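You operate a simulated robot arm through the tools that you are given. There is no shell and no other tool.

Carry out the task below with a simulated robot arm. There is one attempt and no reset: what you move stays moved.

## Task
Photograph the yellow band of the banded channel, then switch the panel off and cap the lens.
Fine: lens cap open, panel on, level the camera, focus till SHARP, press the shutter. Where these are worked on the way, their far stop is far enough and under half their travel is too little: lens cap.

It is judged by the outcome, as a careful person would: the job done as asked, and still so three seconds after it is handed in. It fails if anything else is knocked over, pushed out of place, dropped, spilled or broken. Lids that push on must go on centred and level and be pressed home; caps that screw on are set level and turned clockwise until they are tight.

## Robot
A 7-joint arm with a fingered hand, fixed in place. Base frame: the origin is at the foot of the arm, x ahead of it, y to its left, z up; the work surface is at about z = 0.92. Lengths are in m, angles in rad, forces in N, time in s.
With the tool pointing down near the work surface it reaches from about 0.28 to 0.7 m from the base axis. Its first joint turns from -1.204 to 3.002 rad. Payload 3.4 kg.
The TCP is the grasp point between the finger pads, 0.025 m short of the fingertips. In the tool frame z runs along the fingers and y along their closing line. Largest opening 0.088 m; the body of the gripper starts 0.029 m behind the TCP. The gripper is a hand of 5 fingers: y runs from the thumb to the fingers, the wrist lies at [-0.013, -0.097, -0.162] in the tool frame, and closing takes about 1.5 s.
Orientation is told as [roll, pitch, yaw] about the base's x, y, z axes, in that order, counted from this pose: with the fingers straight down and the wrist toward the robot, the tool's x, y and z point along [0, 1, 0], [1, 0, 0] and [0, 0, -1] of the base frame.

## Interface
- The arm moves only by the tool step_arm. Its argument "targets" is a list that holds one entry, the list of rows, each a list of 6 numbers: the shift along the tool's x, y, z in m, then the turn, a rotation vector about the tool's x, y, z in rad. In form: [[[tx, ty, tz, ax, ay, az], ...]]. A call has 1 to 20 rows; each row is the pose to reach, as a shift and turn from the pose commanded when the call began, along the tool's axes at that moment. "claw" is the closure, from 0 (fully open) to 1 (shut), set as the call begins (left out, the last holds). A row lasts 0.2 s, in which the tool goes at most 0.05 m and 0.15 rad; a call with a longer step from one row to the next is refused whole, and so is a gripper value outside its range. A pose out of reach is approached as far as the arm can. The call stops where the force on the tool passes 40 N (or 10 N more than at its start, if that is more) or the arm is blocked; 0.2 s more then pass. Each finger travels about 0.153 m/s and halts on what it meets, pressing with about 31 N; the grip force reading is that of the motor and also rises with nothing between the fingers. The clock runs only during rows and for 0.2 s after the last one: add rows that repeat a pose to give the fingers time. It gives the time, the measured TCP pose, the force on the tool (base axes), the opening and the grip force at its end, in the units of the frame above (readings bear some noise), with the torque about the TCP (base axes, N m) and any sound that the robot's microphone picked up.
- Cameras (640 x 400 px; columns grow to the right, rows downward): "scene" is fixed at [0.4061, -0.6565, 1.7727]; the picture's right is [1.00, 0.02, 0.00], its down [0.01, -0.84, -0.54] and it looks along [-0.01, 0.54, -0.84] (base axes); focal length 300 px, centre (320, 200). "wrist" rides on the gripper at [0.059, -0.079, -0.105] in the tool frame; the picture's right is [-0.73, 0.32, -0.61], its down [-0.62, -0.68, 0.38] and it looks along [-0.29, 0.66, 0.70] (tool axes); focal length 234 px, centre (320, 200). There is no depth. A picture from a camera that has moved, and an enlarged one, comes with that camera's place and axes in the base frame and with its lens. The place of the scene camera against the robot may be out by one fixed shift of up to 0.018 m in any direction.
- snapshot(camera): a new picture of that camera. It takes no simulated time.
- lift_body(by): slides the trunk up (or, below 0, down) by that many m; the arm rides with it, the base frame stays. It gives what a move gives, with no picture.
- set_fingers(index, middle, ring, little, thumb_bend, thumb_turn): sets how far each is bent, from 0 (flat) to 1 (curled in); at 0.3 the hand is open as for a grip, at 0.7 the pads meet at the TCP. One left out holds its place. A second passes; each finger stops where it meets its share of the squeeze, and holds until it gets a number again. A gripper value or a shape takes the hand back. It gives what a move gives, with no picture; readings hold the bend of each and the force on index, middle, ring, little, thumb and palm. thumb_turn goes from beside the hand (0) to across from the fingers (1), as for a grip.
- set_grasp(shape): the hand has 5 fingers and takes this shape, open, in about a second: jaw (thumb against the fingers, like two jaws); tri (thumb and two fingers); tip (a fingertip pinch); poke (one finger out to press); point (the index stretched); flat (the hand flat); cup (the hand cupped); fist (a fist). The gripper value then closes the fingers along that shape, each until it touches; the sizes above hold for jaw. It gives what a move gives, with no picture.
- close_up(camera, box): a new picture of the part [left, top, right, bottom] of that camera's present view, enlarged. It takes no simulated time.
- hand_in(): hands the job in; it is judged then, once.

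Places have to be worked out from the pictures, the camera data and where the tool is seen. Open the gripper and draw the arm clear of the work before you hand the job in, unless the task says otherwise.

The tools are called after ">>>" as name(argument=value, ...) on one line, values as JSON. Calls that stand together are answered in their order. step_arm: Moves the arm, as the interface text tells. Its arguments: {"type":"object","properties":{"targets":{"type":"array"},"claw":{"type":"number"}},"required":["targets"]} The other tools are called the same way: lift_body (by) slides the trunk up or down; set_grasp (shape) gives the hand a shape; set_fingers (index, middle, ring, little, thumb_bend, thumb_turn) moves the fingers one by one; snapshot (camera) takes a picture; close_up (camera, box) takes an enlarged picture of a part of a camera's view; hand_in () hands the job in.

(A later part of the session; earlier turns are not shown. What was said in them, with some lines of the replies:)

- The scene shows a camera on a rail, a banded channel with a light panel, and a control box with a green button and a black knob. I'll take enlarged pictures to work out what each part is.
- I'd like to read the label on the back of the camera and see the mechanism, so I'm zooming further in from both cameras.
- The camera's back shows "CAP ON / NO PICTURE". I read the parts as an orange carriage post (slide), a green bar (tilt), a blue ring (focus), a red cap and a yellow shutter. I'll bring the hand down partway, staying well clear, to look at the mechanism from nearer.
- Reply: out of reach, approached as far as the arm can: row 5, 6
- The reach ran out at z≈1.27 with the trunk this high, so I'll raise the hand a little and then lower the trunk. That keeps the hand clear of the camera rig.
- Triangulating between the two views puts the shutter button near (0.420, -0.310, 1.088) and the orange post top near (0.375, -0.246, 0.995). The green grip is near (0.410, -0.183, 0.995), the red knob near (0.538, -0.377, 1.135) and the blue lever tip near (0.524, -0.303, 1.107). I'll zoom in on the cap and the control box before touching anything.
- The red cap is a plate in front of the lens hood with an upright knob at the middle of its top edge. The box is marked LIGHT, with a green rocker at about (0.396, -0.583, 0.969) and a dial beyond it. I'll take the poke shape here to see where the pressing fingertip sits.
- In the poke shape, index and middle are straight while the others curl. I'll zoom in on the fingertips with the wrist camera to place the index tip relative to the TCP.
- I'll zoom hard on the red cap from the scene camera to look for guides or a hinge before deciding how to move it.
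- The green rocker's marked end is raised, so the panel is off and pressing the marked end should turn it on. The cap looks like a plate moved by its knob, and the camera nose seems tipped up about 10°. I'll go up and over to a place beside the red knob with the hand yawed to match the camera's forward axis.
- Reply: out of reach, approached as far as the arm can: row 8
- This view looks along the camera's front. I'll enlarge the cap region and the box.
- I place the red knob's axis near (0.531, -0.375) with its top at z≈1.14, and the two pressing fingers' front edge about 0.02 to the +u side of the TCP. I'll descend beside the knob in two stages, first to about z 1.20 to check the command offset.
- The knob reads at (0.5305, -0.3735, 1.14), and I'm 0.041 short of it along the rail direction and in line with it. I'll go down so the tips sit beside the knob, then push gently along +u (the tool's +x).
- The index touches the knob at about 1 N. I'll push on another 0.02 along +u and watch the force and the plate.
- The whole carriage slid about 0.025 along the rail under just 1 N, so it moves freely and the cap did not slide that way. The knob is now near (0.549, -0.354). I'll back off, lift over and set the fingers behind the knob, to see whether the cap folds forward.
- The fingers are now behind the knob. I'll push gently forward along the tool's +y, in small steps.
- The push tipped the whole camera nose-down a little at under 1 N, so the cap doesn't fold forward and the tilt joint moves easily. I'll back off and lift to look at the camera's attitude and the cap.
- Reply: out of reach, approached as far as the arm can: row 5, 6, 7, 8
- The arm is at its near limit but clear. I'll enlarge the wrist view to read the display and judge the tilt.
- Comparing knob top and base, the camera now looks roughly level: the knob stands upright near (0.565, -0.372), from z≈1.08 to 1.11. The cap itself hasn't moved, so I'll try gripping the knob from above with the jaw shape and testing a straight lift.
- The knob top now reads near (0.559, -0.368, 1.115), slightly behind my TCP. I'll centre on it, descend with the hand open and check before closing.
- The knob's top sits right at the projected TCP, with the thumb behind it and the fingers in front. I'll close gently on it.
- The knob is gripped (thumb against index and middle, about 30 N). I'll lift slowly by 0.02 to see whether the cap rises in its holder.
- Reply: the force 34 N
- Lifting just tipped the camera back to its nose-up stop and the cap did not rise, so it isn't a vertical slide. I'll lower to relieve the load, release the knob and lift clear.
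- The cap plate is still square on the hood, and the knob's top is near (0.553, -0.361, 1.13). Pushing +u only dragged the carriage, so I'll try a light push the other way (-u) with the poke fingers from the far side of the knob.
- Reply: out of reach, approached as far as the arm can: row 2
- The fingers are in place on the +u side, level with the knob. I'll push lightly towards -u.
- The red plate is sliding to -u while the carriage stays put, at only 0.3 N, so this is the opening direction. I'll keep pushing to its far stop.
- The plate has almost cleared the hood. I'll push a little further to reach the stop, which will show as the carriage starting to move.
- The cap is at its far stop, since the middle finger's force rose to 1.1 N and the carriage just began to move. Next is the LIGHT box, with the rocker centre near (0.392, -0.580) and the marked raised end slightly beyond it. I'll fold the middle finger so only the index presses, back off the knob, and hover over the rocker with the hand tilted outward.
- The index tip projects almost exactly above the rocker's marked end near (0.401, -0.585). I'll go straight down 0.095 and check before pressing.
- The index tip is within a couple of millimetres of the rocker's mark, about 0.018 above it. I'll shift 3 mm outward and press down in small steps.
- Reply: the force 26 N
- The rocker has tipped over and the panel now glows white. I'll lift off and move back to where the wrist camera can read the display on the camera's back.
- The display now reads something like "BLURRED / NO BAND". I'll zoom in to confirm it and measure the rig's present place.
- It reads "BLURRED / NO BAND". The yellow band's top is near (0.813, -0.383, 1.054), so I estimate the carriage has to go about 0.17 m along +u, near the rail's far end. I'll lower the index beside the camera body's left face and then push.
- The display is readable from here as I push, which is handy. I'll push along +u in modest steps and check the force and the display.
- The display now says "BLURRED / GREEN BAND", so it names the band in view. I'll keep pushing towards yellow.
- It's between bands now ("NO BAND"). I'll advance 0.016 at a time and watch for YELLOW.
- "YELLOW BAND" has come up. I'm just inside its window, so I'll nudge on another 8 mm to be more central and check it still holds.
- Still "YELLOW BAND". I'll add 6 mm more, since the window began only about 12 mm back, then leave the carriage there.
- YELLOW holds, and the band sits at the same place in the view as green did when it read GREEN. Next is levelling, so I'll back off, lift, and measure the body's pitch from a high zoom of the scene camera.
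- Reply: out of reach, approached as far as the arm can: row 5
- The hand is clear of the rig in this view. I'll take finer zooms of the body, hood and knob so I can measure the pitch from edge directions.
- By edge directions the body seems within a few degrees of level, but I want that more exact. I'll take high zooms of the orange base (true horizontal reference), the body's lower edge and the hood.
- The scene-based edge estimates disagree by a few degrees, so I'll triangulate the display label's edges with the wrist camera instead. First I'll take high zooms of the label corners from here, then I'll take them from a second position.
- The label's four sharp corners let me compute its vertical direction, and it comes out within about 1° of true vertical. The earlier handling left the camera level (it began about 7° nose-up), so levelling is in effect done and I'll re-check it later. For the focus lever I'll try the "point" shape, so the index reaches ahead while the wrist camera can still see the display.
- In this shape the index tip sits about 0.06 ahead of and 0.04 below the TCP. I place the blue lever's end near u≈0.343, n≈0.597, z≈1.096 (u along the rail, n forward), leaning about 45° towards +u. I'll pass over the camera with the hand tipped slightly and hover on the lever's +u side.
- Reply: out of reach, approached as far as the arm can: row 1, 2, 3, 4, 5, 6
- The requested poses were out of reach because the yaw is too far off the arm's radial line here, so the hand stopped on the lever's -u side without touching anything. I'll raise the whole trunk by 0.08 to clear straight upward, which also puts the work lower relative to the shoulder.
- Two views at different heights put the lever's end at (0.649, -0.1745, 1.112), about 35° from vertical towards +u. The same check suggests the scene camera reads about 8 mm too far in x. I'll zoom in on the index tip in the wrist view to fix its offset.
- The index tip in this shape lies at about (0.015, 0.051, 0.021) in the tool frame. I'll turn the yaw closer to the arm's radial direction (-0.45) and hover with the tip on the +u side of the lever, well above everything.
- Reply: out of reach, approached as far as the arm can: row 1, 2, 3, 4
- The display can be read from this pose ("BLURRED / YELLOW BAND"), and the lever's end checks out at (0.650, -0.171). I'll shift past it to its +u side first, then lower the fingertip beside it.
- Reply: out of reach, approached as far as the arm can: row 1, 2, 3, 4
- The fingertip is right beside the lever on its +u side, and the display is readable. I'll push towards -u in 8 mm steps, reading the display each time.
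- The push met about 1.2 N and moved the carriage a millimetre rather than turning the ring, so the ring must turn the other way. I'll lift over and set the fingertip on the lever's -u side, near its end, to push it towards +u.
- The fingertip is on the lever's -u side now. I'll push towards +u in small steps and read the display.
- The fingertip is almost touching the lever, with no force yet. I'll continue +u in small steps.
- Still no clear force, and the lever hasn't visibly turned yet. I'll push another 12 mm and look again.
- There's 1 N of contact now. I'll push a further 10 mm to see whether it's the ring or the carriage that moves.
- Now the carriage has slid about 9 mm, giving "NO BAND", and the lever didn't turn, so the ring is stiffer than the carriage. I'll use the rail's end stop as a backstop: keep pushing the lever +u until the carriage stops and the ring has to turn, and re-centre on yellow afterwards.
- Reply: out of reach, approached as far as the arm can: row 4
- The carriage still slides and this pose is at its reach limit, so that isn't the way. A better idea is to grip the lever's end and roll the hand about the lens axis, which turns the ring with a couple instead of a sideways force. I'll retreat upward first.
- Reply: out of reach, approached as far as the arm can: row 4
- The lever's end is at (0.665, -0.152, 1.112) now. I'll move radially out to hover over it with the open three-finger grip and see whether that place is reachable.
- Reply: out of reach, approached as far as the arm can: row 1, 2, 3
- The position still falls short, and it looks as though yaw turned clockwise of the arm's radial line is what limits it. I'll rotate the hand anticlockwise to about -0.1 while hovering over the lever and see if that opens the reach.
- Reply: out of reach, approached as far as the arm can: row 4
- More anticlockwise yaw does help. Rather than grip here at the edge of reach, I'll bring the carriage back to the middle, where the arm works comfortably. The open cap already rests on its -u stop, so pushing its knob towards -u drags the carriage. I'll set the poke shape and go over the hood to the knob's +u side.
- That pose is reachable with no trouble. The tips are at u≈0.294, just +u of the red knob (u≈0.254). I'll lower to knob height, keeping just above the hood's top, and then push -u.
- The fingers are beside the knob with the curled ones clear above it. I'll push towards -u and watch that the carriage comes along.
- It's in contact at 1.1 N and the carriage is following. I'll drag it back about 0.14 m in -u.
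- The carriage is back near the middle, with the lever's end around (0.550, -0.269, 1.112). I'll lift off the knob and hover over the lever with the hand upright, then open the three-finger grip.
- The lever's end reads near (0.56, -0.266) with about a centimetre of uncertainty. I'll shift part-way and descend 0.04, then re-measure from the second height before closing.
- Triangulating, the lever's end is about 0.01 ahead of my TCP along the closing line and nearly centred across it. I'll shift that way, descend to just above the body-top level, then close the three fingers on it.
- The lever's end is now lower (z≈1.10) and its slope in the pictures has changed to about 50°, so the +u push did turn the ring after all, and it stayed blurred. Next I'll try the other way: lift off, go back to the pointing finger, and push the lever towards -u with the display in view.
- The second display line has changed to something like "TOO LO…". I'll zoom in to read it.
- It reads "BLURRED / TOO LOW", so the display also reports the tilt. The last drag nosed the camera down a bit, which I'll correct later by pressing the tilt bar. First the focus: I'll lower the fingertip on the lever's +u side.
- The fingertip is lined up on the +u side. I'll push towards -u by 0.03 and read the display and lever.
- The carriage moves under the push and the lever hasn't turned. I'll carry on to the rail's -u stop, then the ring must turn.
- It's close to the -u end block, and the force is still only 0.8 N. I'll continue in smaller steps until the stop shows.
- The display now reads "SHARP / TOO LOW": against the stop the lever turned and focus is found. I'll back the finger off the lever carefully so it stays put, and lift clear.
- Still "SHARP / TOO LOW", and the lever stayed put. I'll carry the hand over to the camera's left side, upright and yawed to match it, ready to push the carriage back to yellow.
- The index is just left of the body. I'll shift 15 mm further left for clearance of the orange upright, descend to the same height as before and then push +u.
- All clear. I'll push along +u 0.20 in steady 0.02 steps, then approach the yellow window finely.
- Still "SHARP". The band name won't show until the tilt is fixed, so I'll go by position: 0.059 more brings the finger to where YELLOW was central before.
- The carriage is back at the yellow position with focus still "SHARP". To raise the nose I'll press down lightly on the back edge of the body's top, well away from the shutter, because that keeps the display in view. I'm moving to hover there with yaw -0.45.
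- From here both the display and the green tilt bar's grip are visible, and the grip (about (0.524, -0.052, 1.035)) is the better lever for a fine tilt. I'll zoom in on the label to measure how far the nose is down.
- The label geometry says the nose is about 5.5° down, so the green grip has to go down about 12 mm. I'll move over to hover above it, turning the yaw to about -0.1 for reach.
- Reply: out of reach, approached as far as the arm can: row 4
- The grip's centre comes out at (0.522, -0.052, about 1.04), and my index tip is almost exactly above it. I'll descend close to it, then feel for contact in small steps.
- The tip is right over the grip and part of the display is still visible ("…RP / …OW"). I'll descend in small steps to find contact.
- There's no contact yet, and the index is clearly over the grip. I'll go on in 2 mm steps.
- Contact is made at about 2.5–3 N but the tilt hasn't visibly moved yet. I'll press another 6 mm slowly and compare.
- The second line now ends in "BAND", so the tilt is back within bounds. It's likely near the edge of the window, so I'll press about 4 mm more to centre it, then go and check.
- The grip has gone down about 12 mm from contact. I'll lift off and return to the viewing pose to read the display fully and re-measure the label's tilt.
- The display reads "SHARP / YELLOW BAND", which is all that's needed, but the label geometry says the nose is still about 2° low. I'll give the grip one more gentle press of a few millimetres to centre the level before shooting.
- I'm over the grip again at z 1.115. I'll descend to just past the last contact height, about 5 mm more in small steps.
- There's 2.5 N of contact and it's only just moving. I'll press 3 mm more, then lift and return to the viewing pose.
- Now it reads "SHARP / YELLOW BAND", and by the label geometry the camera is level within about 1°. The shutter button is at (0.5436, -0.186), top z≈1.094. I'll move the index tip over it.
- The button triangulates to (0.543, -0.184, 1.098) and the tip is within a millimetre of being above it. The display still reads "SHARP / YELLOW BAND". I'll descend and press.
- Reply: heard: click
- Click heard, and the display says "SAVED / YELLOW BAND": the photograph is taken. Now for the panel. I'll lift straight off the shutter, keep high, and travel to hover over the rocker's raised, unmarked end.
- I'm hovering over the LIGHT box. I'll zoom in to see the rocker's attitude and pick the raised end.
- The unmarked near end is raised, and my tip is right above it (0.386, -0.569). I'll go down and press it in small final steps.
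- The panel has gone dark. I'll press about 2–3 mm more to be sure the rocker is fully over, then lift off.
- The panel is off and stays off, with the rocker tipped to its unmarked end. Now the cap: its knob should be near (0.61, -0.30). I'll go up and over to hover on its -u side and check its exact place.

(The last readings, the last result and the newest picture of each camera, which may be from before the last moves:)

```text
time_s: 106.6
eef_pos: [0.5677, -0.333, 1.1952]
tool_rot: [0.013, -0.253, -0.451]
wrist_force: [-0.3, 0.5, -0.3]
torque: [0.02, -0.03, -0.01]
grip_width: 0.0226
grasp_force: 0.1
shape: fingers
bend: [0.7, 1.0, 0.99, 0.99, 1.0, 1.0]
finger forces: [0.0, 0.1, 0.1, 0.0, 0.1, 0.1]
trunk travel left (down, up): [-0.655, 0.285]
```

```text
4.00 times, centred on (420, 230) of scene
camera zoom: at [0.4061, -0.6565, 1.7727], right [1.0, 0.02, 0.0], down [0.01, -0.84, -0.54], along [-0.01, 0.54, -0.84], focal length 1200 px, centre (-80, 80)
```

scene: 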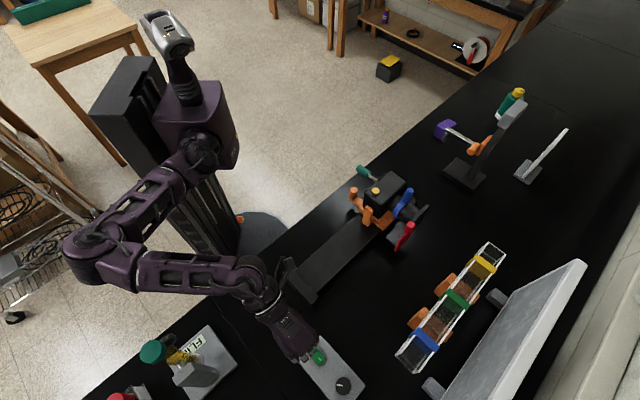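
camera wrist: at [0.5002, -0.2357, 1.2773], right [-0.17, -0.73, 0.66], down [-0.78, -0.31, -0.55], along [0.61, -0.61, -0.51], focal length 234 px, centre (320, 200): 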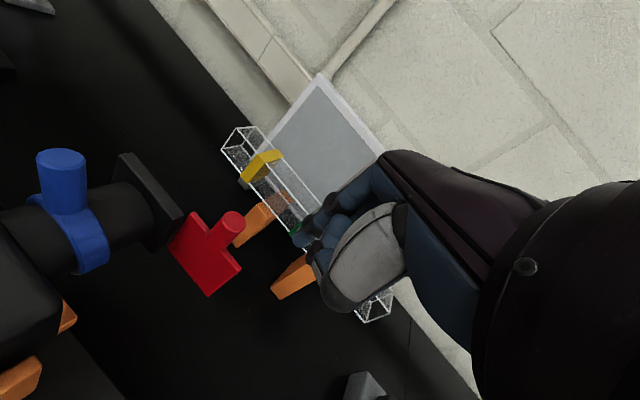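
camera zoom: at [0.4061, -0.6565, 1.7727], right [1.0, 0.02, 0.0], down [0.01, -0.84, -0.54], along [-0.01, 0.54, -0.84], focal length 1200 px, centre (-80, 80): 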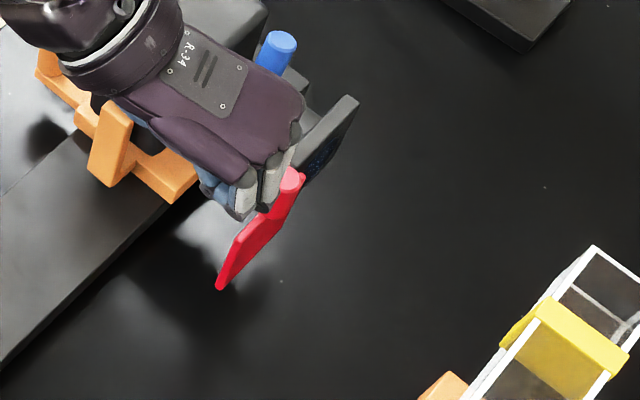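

The knob looks to be near u≈0.221, n≈0.655 and I'm about 0.04 short of it. I'll adjust and descend part-way, then re-measure before going beside it.

>>> step_arm(targets=[[[0.0007, 0.002, 0.021, 0, 0, 0], [0.0014, 0.0037, 0.0423, 0, 0, 0]]])

>>> snapshot(camera="wrist")

>>> close_up(camera="scene", box=[370, 190, 450, 260])

```text
time_s: 107.2
eef_pos: [0.5812, -0.34, 1.1558]
tool_rot: [0.014, -0.252, -0.449]
wrist_force: [0.4, -0.9, 0.2]
torque: [0.0, 0.03, -0.05]
grip_width: 0.0226
grasp_force: 0.2
shape: fingers
bend: [0.7, 1.0, 0.99, 0.99, 1.0, 1.0]
finger forces: [0.1, 0.0, 0.0, 0.0, 0.0, 0.1]
trunk travel left (down, up): [-0.655, 0.285]
```

```text
taken
camera wrist: at [0.5134, -0.243, 1.2374], right [-0.17, -0.73, 0.66], down [-0.77, -0.31, -0.55], along [0.61, -0.61, -0.51], focal length 234 px, centre (320, 200)
```

wrist: 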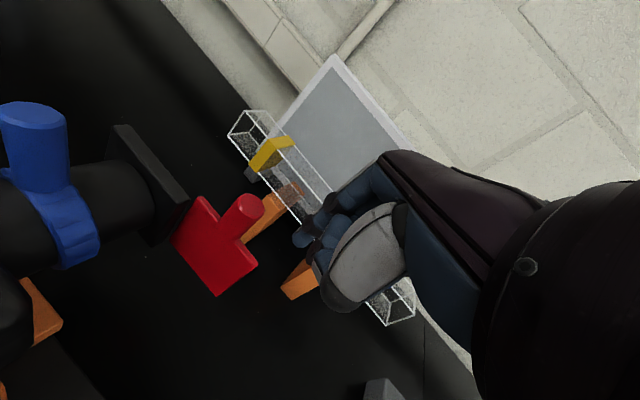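

```text
5.71 times, centred on (410, 225) of scene
camera zoom: at [0.4061, -0.6565, 1.7727], right [1.0, 0.02, 0.0], down [0.01, -0.84, -0.54], along [-0.01, 0.54, -0.84], focal length 1715 px, centre (-194, 57)
```

zoom: 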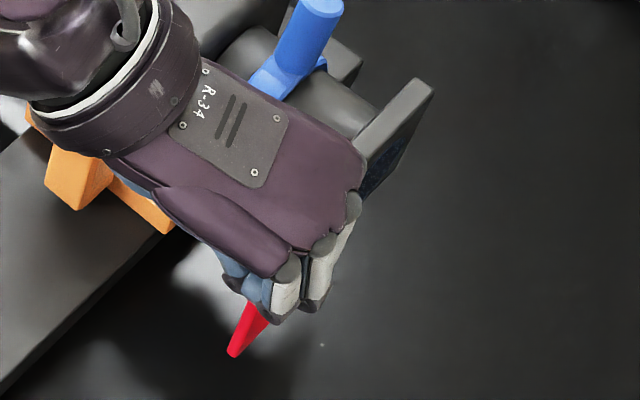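

Two views agree: the knob's top is at (0.6255, -0.3105, 1.115). I'll align, lower beside it, and push +u to slide the cap shut.

>>> step_arm(targets=[[[-0.001, -0.0016, 0.0175, 0, 0, 0], [-0.002, -0.0032, 0.0349, 0, 0, 0], [0.0074, 0.0, 0.0357, 0, 0, 0], [0.0169, 0.0032, 0.0365, 0, 0, 0], [0.0263, 0.0063, 0.0374, 0, 0, 0], [0.0358, 0.0095, 0.0382, 0, 0, 0]]])

>>> snapshot(camera="wrist")

>>> close_up(camera="scene", box=[360, 180, 480, 280])

```text
time_s: 108.6
eef_pos: [0.6135, -0.3149, 1.1228]
tool_rot: [0.012, -0.252, -0.45]
wrist_force: [-0.5, -0.9, -0.3]
torque: [-0.02, -0.02, 0.01]
grip_width: 0.0227
grasp_force: 0.5
shape: fingers
bend: [0.7, 1.0, 0.99, 0.99, 1.0, 1.0]
finger forces: [0.4, 0.0, 0.1, 0.0, 0.1, 0.0]
trunk travel left (down, up): [-0.655, 0.285]
```

```text
taken
camera wrist: at [0.5457, -0.2176, 1.2046], right [-0.17, -0.73, 0.66], down [-0.78, -0.31, -0.55], along [0.61, -0.61, -0.51], focal length 234 px, centre (320, 200)
```

wrist: 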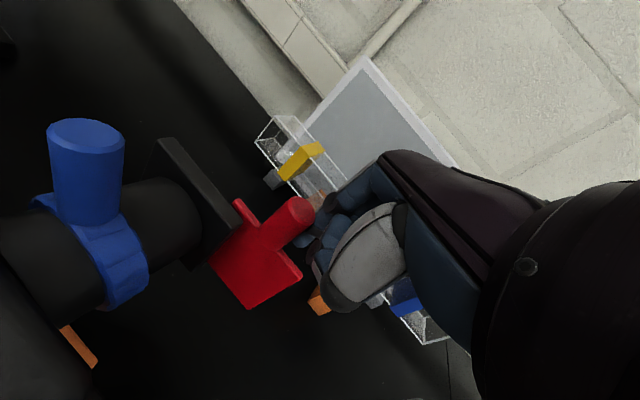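

```text
4.00 times, centred on (420, 230) of scene
camera zoom: at [0.4061, -0.6565, 1.7727], right [1.0, 0.02, 0.0], down [0.01, -0.84, -0.54], along [-0.01, 0.54, -0.84], focal length 1200 px, centre (-80, 80)
```

zoom: 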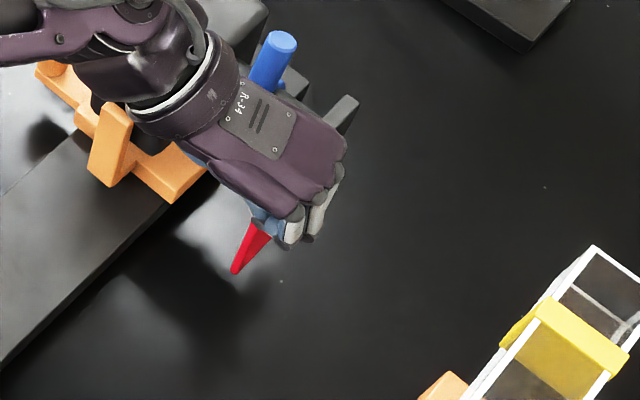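

The cap is sliding in at 0.4 N with the carriage staying put. I'll continue to the closed stop.

>>> step_arm(targets=[[[0.0094, 0.0032, 0.0008, 0, 0, 0], [0.0189, 0.0063, 0.0016, 0, 0, 0], [0.0283, 0.0095, 0.0025, 0, 0, 0], [0.0378, 0.0127, 0.0033, 0, 0, 0], [0.0472, 0.0159, 0.0041, 0, 0, 0]]])

>>> snapshot(camera="wrist")

>>> close_up(camera="scene", box=[360, 170, 480, 270])

```text
time_s: 109.8
eef_pos: [0.6474, -0.2803, 1.1228]
tool_rot: [0.013, -0.254, -0.453]
wrist_force: [0.0, -1.4, 0.4]
torque: [0.04, 0.0, -0.01]
grip_width: 0.0226
grasp_force: 0.3
shape: fingers
bend: [0.7, 1.0, 0.99, 0.99, 1.0, 1.0]
finger forces: [0.5, 0.0, 0.0, 0.0, 0.0, 0.1]
trunk travel left (down, up): [-0.655, 0.285]
```

```text
taken
camera wrist: at [0.58, -0.1827, 1.2054], right [-0.17, -0.73, 0.66], down [-0.78, -0.31, -0.55], along [0.61, -0.61, -0.51], focal length 234 px, centre (320, 200)
```

wrist: 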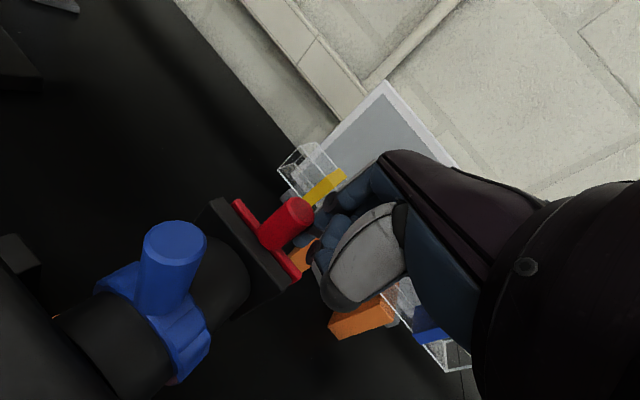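

```text
4.00 times, centred on (420, 220) of scene
camera zoom: at [0.4061, -0.6565, 1.7727], right [1.0, 0.02, 0.0], down [0.01, -0.84, -0.54], along [-0.01, 0.54, -0.84], focal length 1200 px, centre (-80, 120)
```

zoom: 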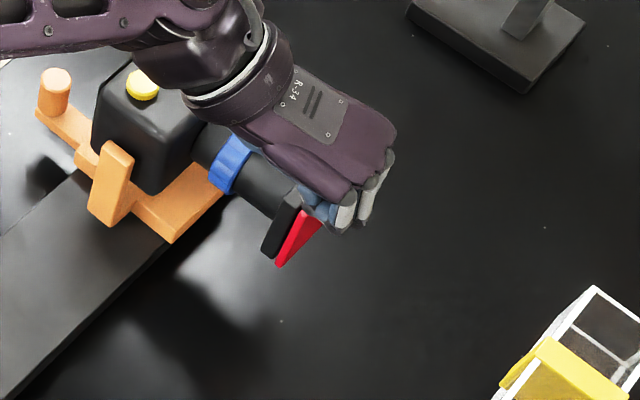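

The red plate is nearly square on the hood. I'll push about 12 mm more to be sure it's against the closed stop.

>>> step_arm(targets=[[[0.0038, 0.0013, 0.0003, 0, 0, 0], [0.0076, 0.0025, 0.0007, 0, 0, 0], [0.0113, 0.0038, 0.001, 0, 0, 0]]])

>>> snapshot(camera="wrist")

>>> close_up(camera="scene", box=[360, 170, 480, 270])

```text
time_s: 110.6
eef_pos: [0.6571, -0.2728, 1.1222]
tool_rot: [0.013, -0.253, -0.451]
wrist_force: [0.5, -2.4, -0.2]
torque: [-0.01, 0.01, 0.0]
grip_width: 0.0223
grasp_force: 0.3
shape: fingers
bend: [0.7, 1.0, 0.99, 0.99, 1.0, 1.0]
finger forces: [1.4, 0.0, 0.0, 0.1, 0.0, 0.0]
trunk travel left (down, up): [-0.655, 0.285]
```

```text
taken
camera wrist: at [0.5883, -0.1756, 1.205], right [-0.17, -0.73, 0.66], down [-0.77, -0.31, -0.55], along [0.61, -0.61, -0.51], focal length 234 px, centre (320, 200)
```

wrist: 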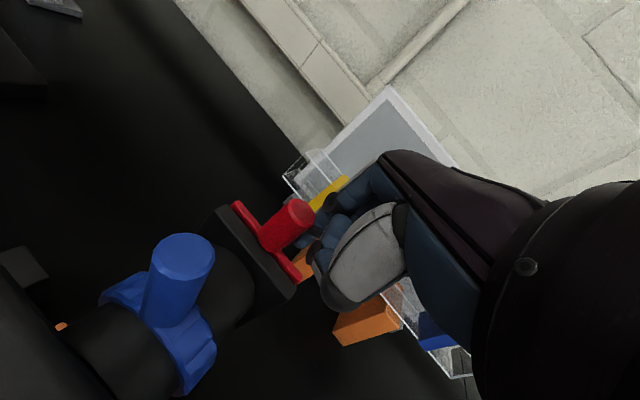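

```text
4.00 times, centred on (420, 220) of scene
camera zoom: at [0.4061, -0.6565, 1.7727], right [1.0, 0.02, 0.0], down [0.01, -0.84, -0.54], along [-0.01, 0.54, -0.84], focal length 1200 px, centre (-80, 120)
```

zoom: 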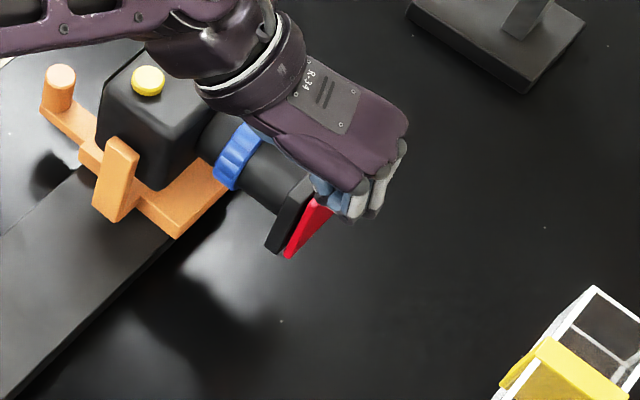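

At 1.4 N the carriage just starts to move, so the cap is fully against its closed stop. I'll back off, lift and look at the display and cap to confirm.

>>> step_arm(targets=[[[-0.0142, -0.0048, -0.0012, 0, 0, 0], [-0.0142, 0.0052, -0.0399, 0, 0, 0], [-0.0142, 0.0152, -0.0786, 0, 0, 0], [-0.005, -0.0187, -0.0874, 0, 0, 0], [0.004, -0.0574, -0.0974, 0, 0, 0], [0.013, -0.0962, -0.1074, 0, 0, 0], [0.0213, -0.1192, -0.1134, 0, 0, 0]]])

>>> snapshot(camera="wrist")

>>> close_up(camera="scene", box=[350, 150, 480, 260])

```text
time_s: 112.2
eef_pos: [0.5338, -0.1892, 1.2036]
tool_rot: [0.01, -0.256, -0.451]
wrist_force: [0.0, -0.1, -0.4]
torque: [-0.02, 0.01, 0.03]
grip_width: 0.0226
grasp_force: 0.0
shape: fingers
bend: [0.7, 1.0, 0.99, 0.99, 1.0, 1.0]
finger forces: [0.1, 0.0, 0.0, 0.0, 0.0, 0.0]
trunk travel left (down, up): [-0.655, 0.285]
```

```text
taken
camera wrist: at [0.4663, -0.0919, 1.2852], right [-0.17, -0.73, 0.66], down [-0.77, -0.31, -0.55], along [0.61, -0.61, -0.51], focal length 234 px, centre (320, 200)
```

wrist: 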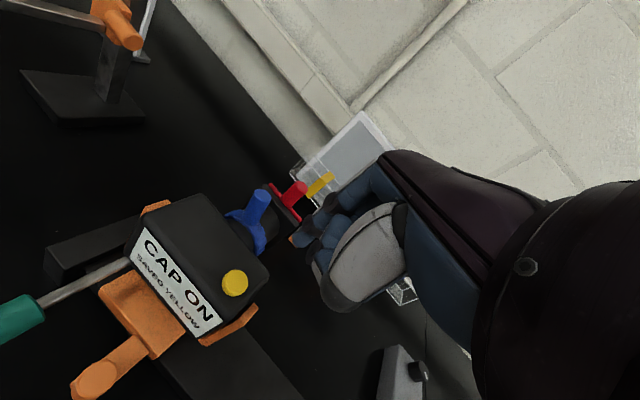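

```text
3.64 times, centred on (415, 205) of scene
camera zoom: at [0.4061, -0.6565, 1.7727], right [1.0, 0.02, 0.0], down [0.01, -0.84, -0.54], along [-0.01, 0.54, -0.84], focal length 1091 px, centre (-26, 182)
```

zoom: 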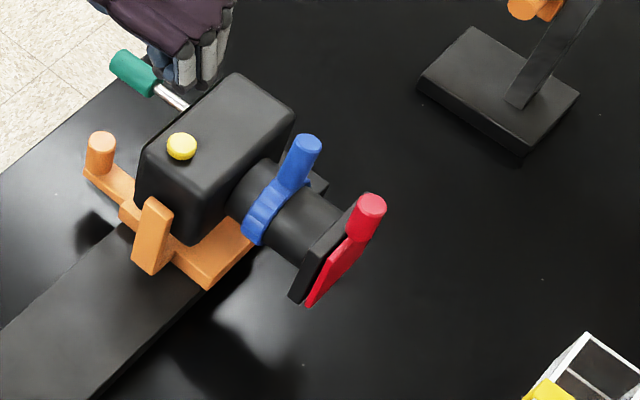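

The display reads "CAP ON / SAVED YELLOW", the cap is square on the hood and the panel is dark. I'll raise the trunk to lift the arm clear, open the hand and draw it back.

>>> lift_body(by=0.2)

>>> set_grasp(shape="jaw")

>>> step_arm(targets=[[[0, -0.03, -0.02, 0, 0, 0], [-0.02, -0.06, -0.03, 0, 0, 0], [-0.04, -0.09, -0.04, 0, 0, 0], [-0.06, -0.12, -0.05, 0, 0, 0], [-0.08, -0.15, -0.06, 0, 0, 0]]], claw=0)

>>> snapshot(camera="scene")

>>> snapshot(camera="wrist")

```text
time_s: 114.4
eef_pos: [0.5349, -0.1895, 1.403]
tool_rot: [0.012, -0.252, -0.449]
wrist_force: [-0.4, 0.4, 0.4]
torque: [0.02, 0.01, -0.01]
grip_width: 0.0228
grasp_force: 0.1
shape: fingers
bend: [0.7, 1.0, 0.99, 0.99, 1.0, 1.0]
finger forces: [0.0, 0.1, 0.2, 0.1, 0.0, 0.0]
trunk travel left (down, up): [-0.855, 0.085]
```

```text
time_s: 115.3
eef_pos: [0.535, -0.1895, 1.4048]
tool_rot: [0.011, -0.253, -0.451]
wrist_force: [-0.2, -0.4, -0.2]
torque: [0.03, -0.01, 0.0]
grip_width: 0.0876
grasp_force: 0.0
shape: jaw
bend: [0.3, 0.3, 0.3, 0.3, 0.3, 0.98]
finger forces: [0.0, 0.0, 0.1, 0.1, 0.0, 0.1]
trunk travel left (down, up): [-0.855, 0.085]
```

```text
time_s: 116.5
eef_pos: [0.3534, -0.1896, 1.4231]
tool_rot: [0.014, -0.255, -0.454]
wrist_force: [-0.3, 0.3, -0.3]
torque: [-0.02, -0.04, 0.03]
grip_width: 0.088
grasp_force: 0.0
shape: jaw
bend: [0.3, 0.3, 0.3, 0.3, 0.3, 0.98]
finger forces: [0.0, 0.1, 0.0, 0.1, 0.0, 0.0]
trunk travel left (down, up): [-0.855, 0.085]
```

```text
taken
```

scene: 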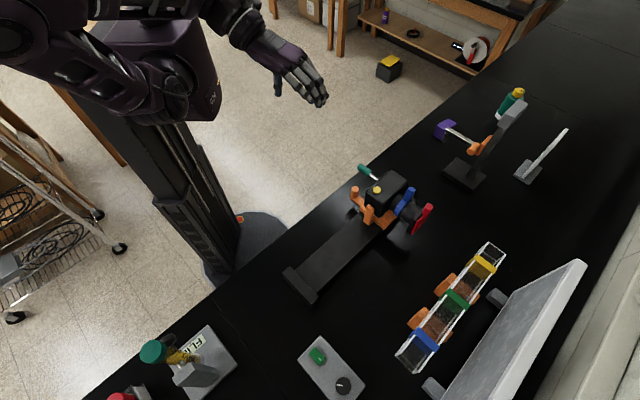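

```text
taken
camera wrist: at [0.2847, -0.0931, 1.5046], right [-0.17, -0.73, 0.66], down [-0.77, -0.31, -0.55], along [0.61, -0.61, -0.51], focal length 234 px, centre (320, 200)
```

wrist: 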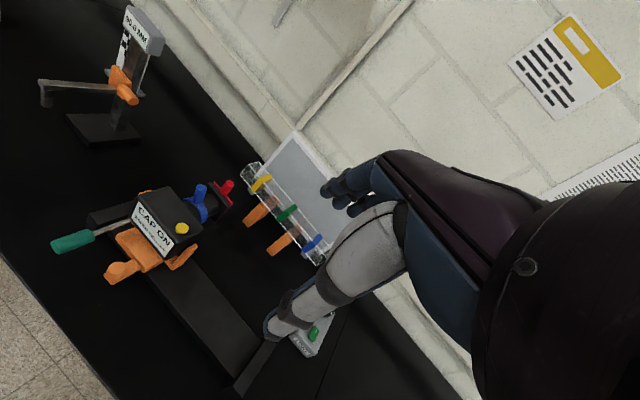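

Everything stands as it should, and the arm is clear with the hand open. One last zoom on the camera's display and cap, and on the light box, before handing in.

>>> close_up(camera="wrist", box=[100, 170, 260, 290])

>>> close_up(camera="scene", box=[290, 150, 600, 400])

>>> close_up(camera="scene", box=[380, 180, 450, 240])

```text
3.33 times, centred on (180, 230) of wrist
camera zoom: at [0.2847, -0.0931, 1.5046], right [-0.17, -0.73, 0.66], down [-0.77, -0.31, -0.55], along [0.61, -0.61, -0.51], focal length 781 px, centre (787, 100)
```

zoom: 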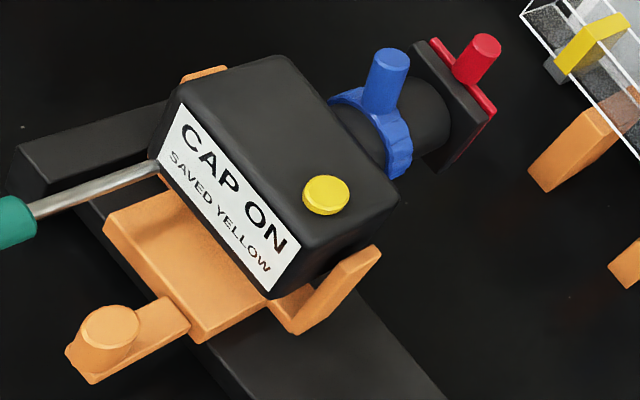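

```text
1.60 times, centred on (445, 275) of scene
camera zoom: at [0.4061, -0.6565, 1.7727], right [1.0, 0.02, 0.0], down [0.01, -0.84, -0.54], along [-0.01, 0.54, -0.84], focal length 480 px, centre (120, 80)
```

zoom: 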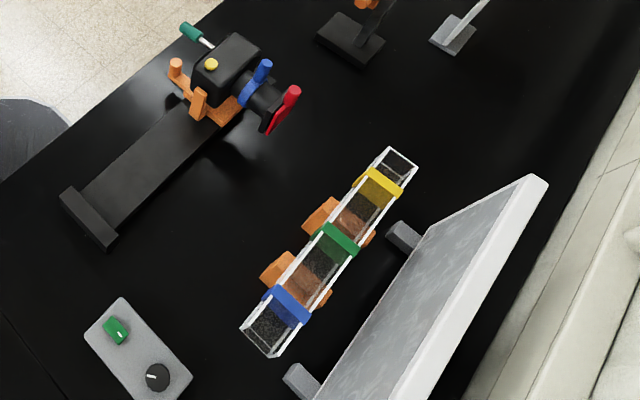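

```text
6.67 times, centred on (415, 210) of scene
camera zoom: at [0.4061, -0.6565, 1.7727], right [1.0, 0.02, 0.0], down [0.01, -0.84, -0.54], along [-0.01, 0.54, -0.84], focal length 2000 px, centre (-313, 133)
```

zoom: 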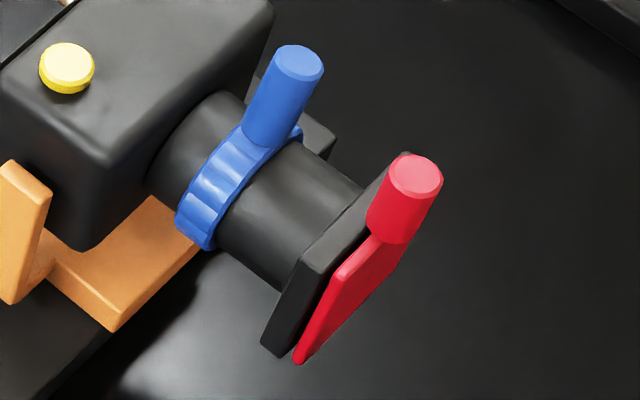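

The display shows "CAP ON / SAVED YELLOW", the cap fully covers the hood, the panel is dark and nothing else has moved. The hand is open and clear, so I'm handing in the job.

>>> hand_in()

```text
The job is handed in.
```

The photograph of the yellow band is taken, the panel is off and the lens is capped. At hand-in the camera's display read "CAP ON / SAVED YELLOW".

- **Photo:** Just before I pressed the shutter, the display read "SHARP / YELLOW BAND". I heard the click and it changed to "SAVED / YELLOW BAND". By the label's geometry the camera was level to within about 1°.
- **Panel:** The rocker is pressed over to its unmarked end, and the panel went dark and stayed dark.
- **Cap:** The cap is slid back to its closed stop and sits square over the lens hood.
- **Moved on the way:** The camera carriage is now opposite the yellow band, 3 mm or so past where the photo was taken. The tilt and focus are where I set them. Nothing else on the bench looks moved in the last pictures.
- **Arm:** The hand is open and drawn back, clear of the work.
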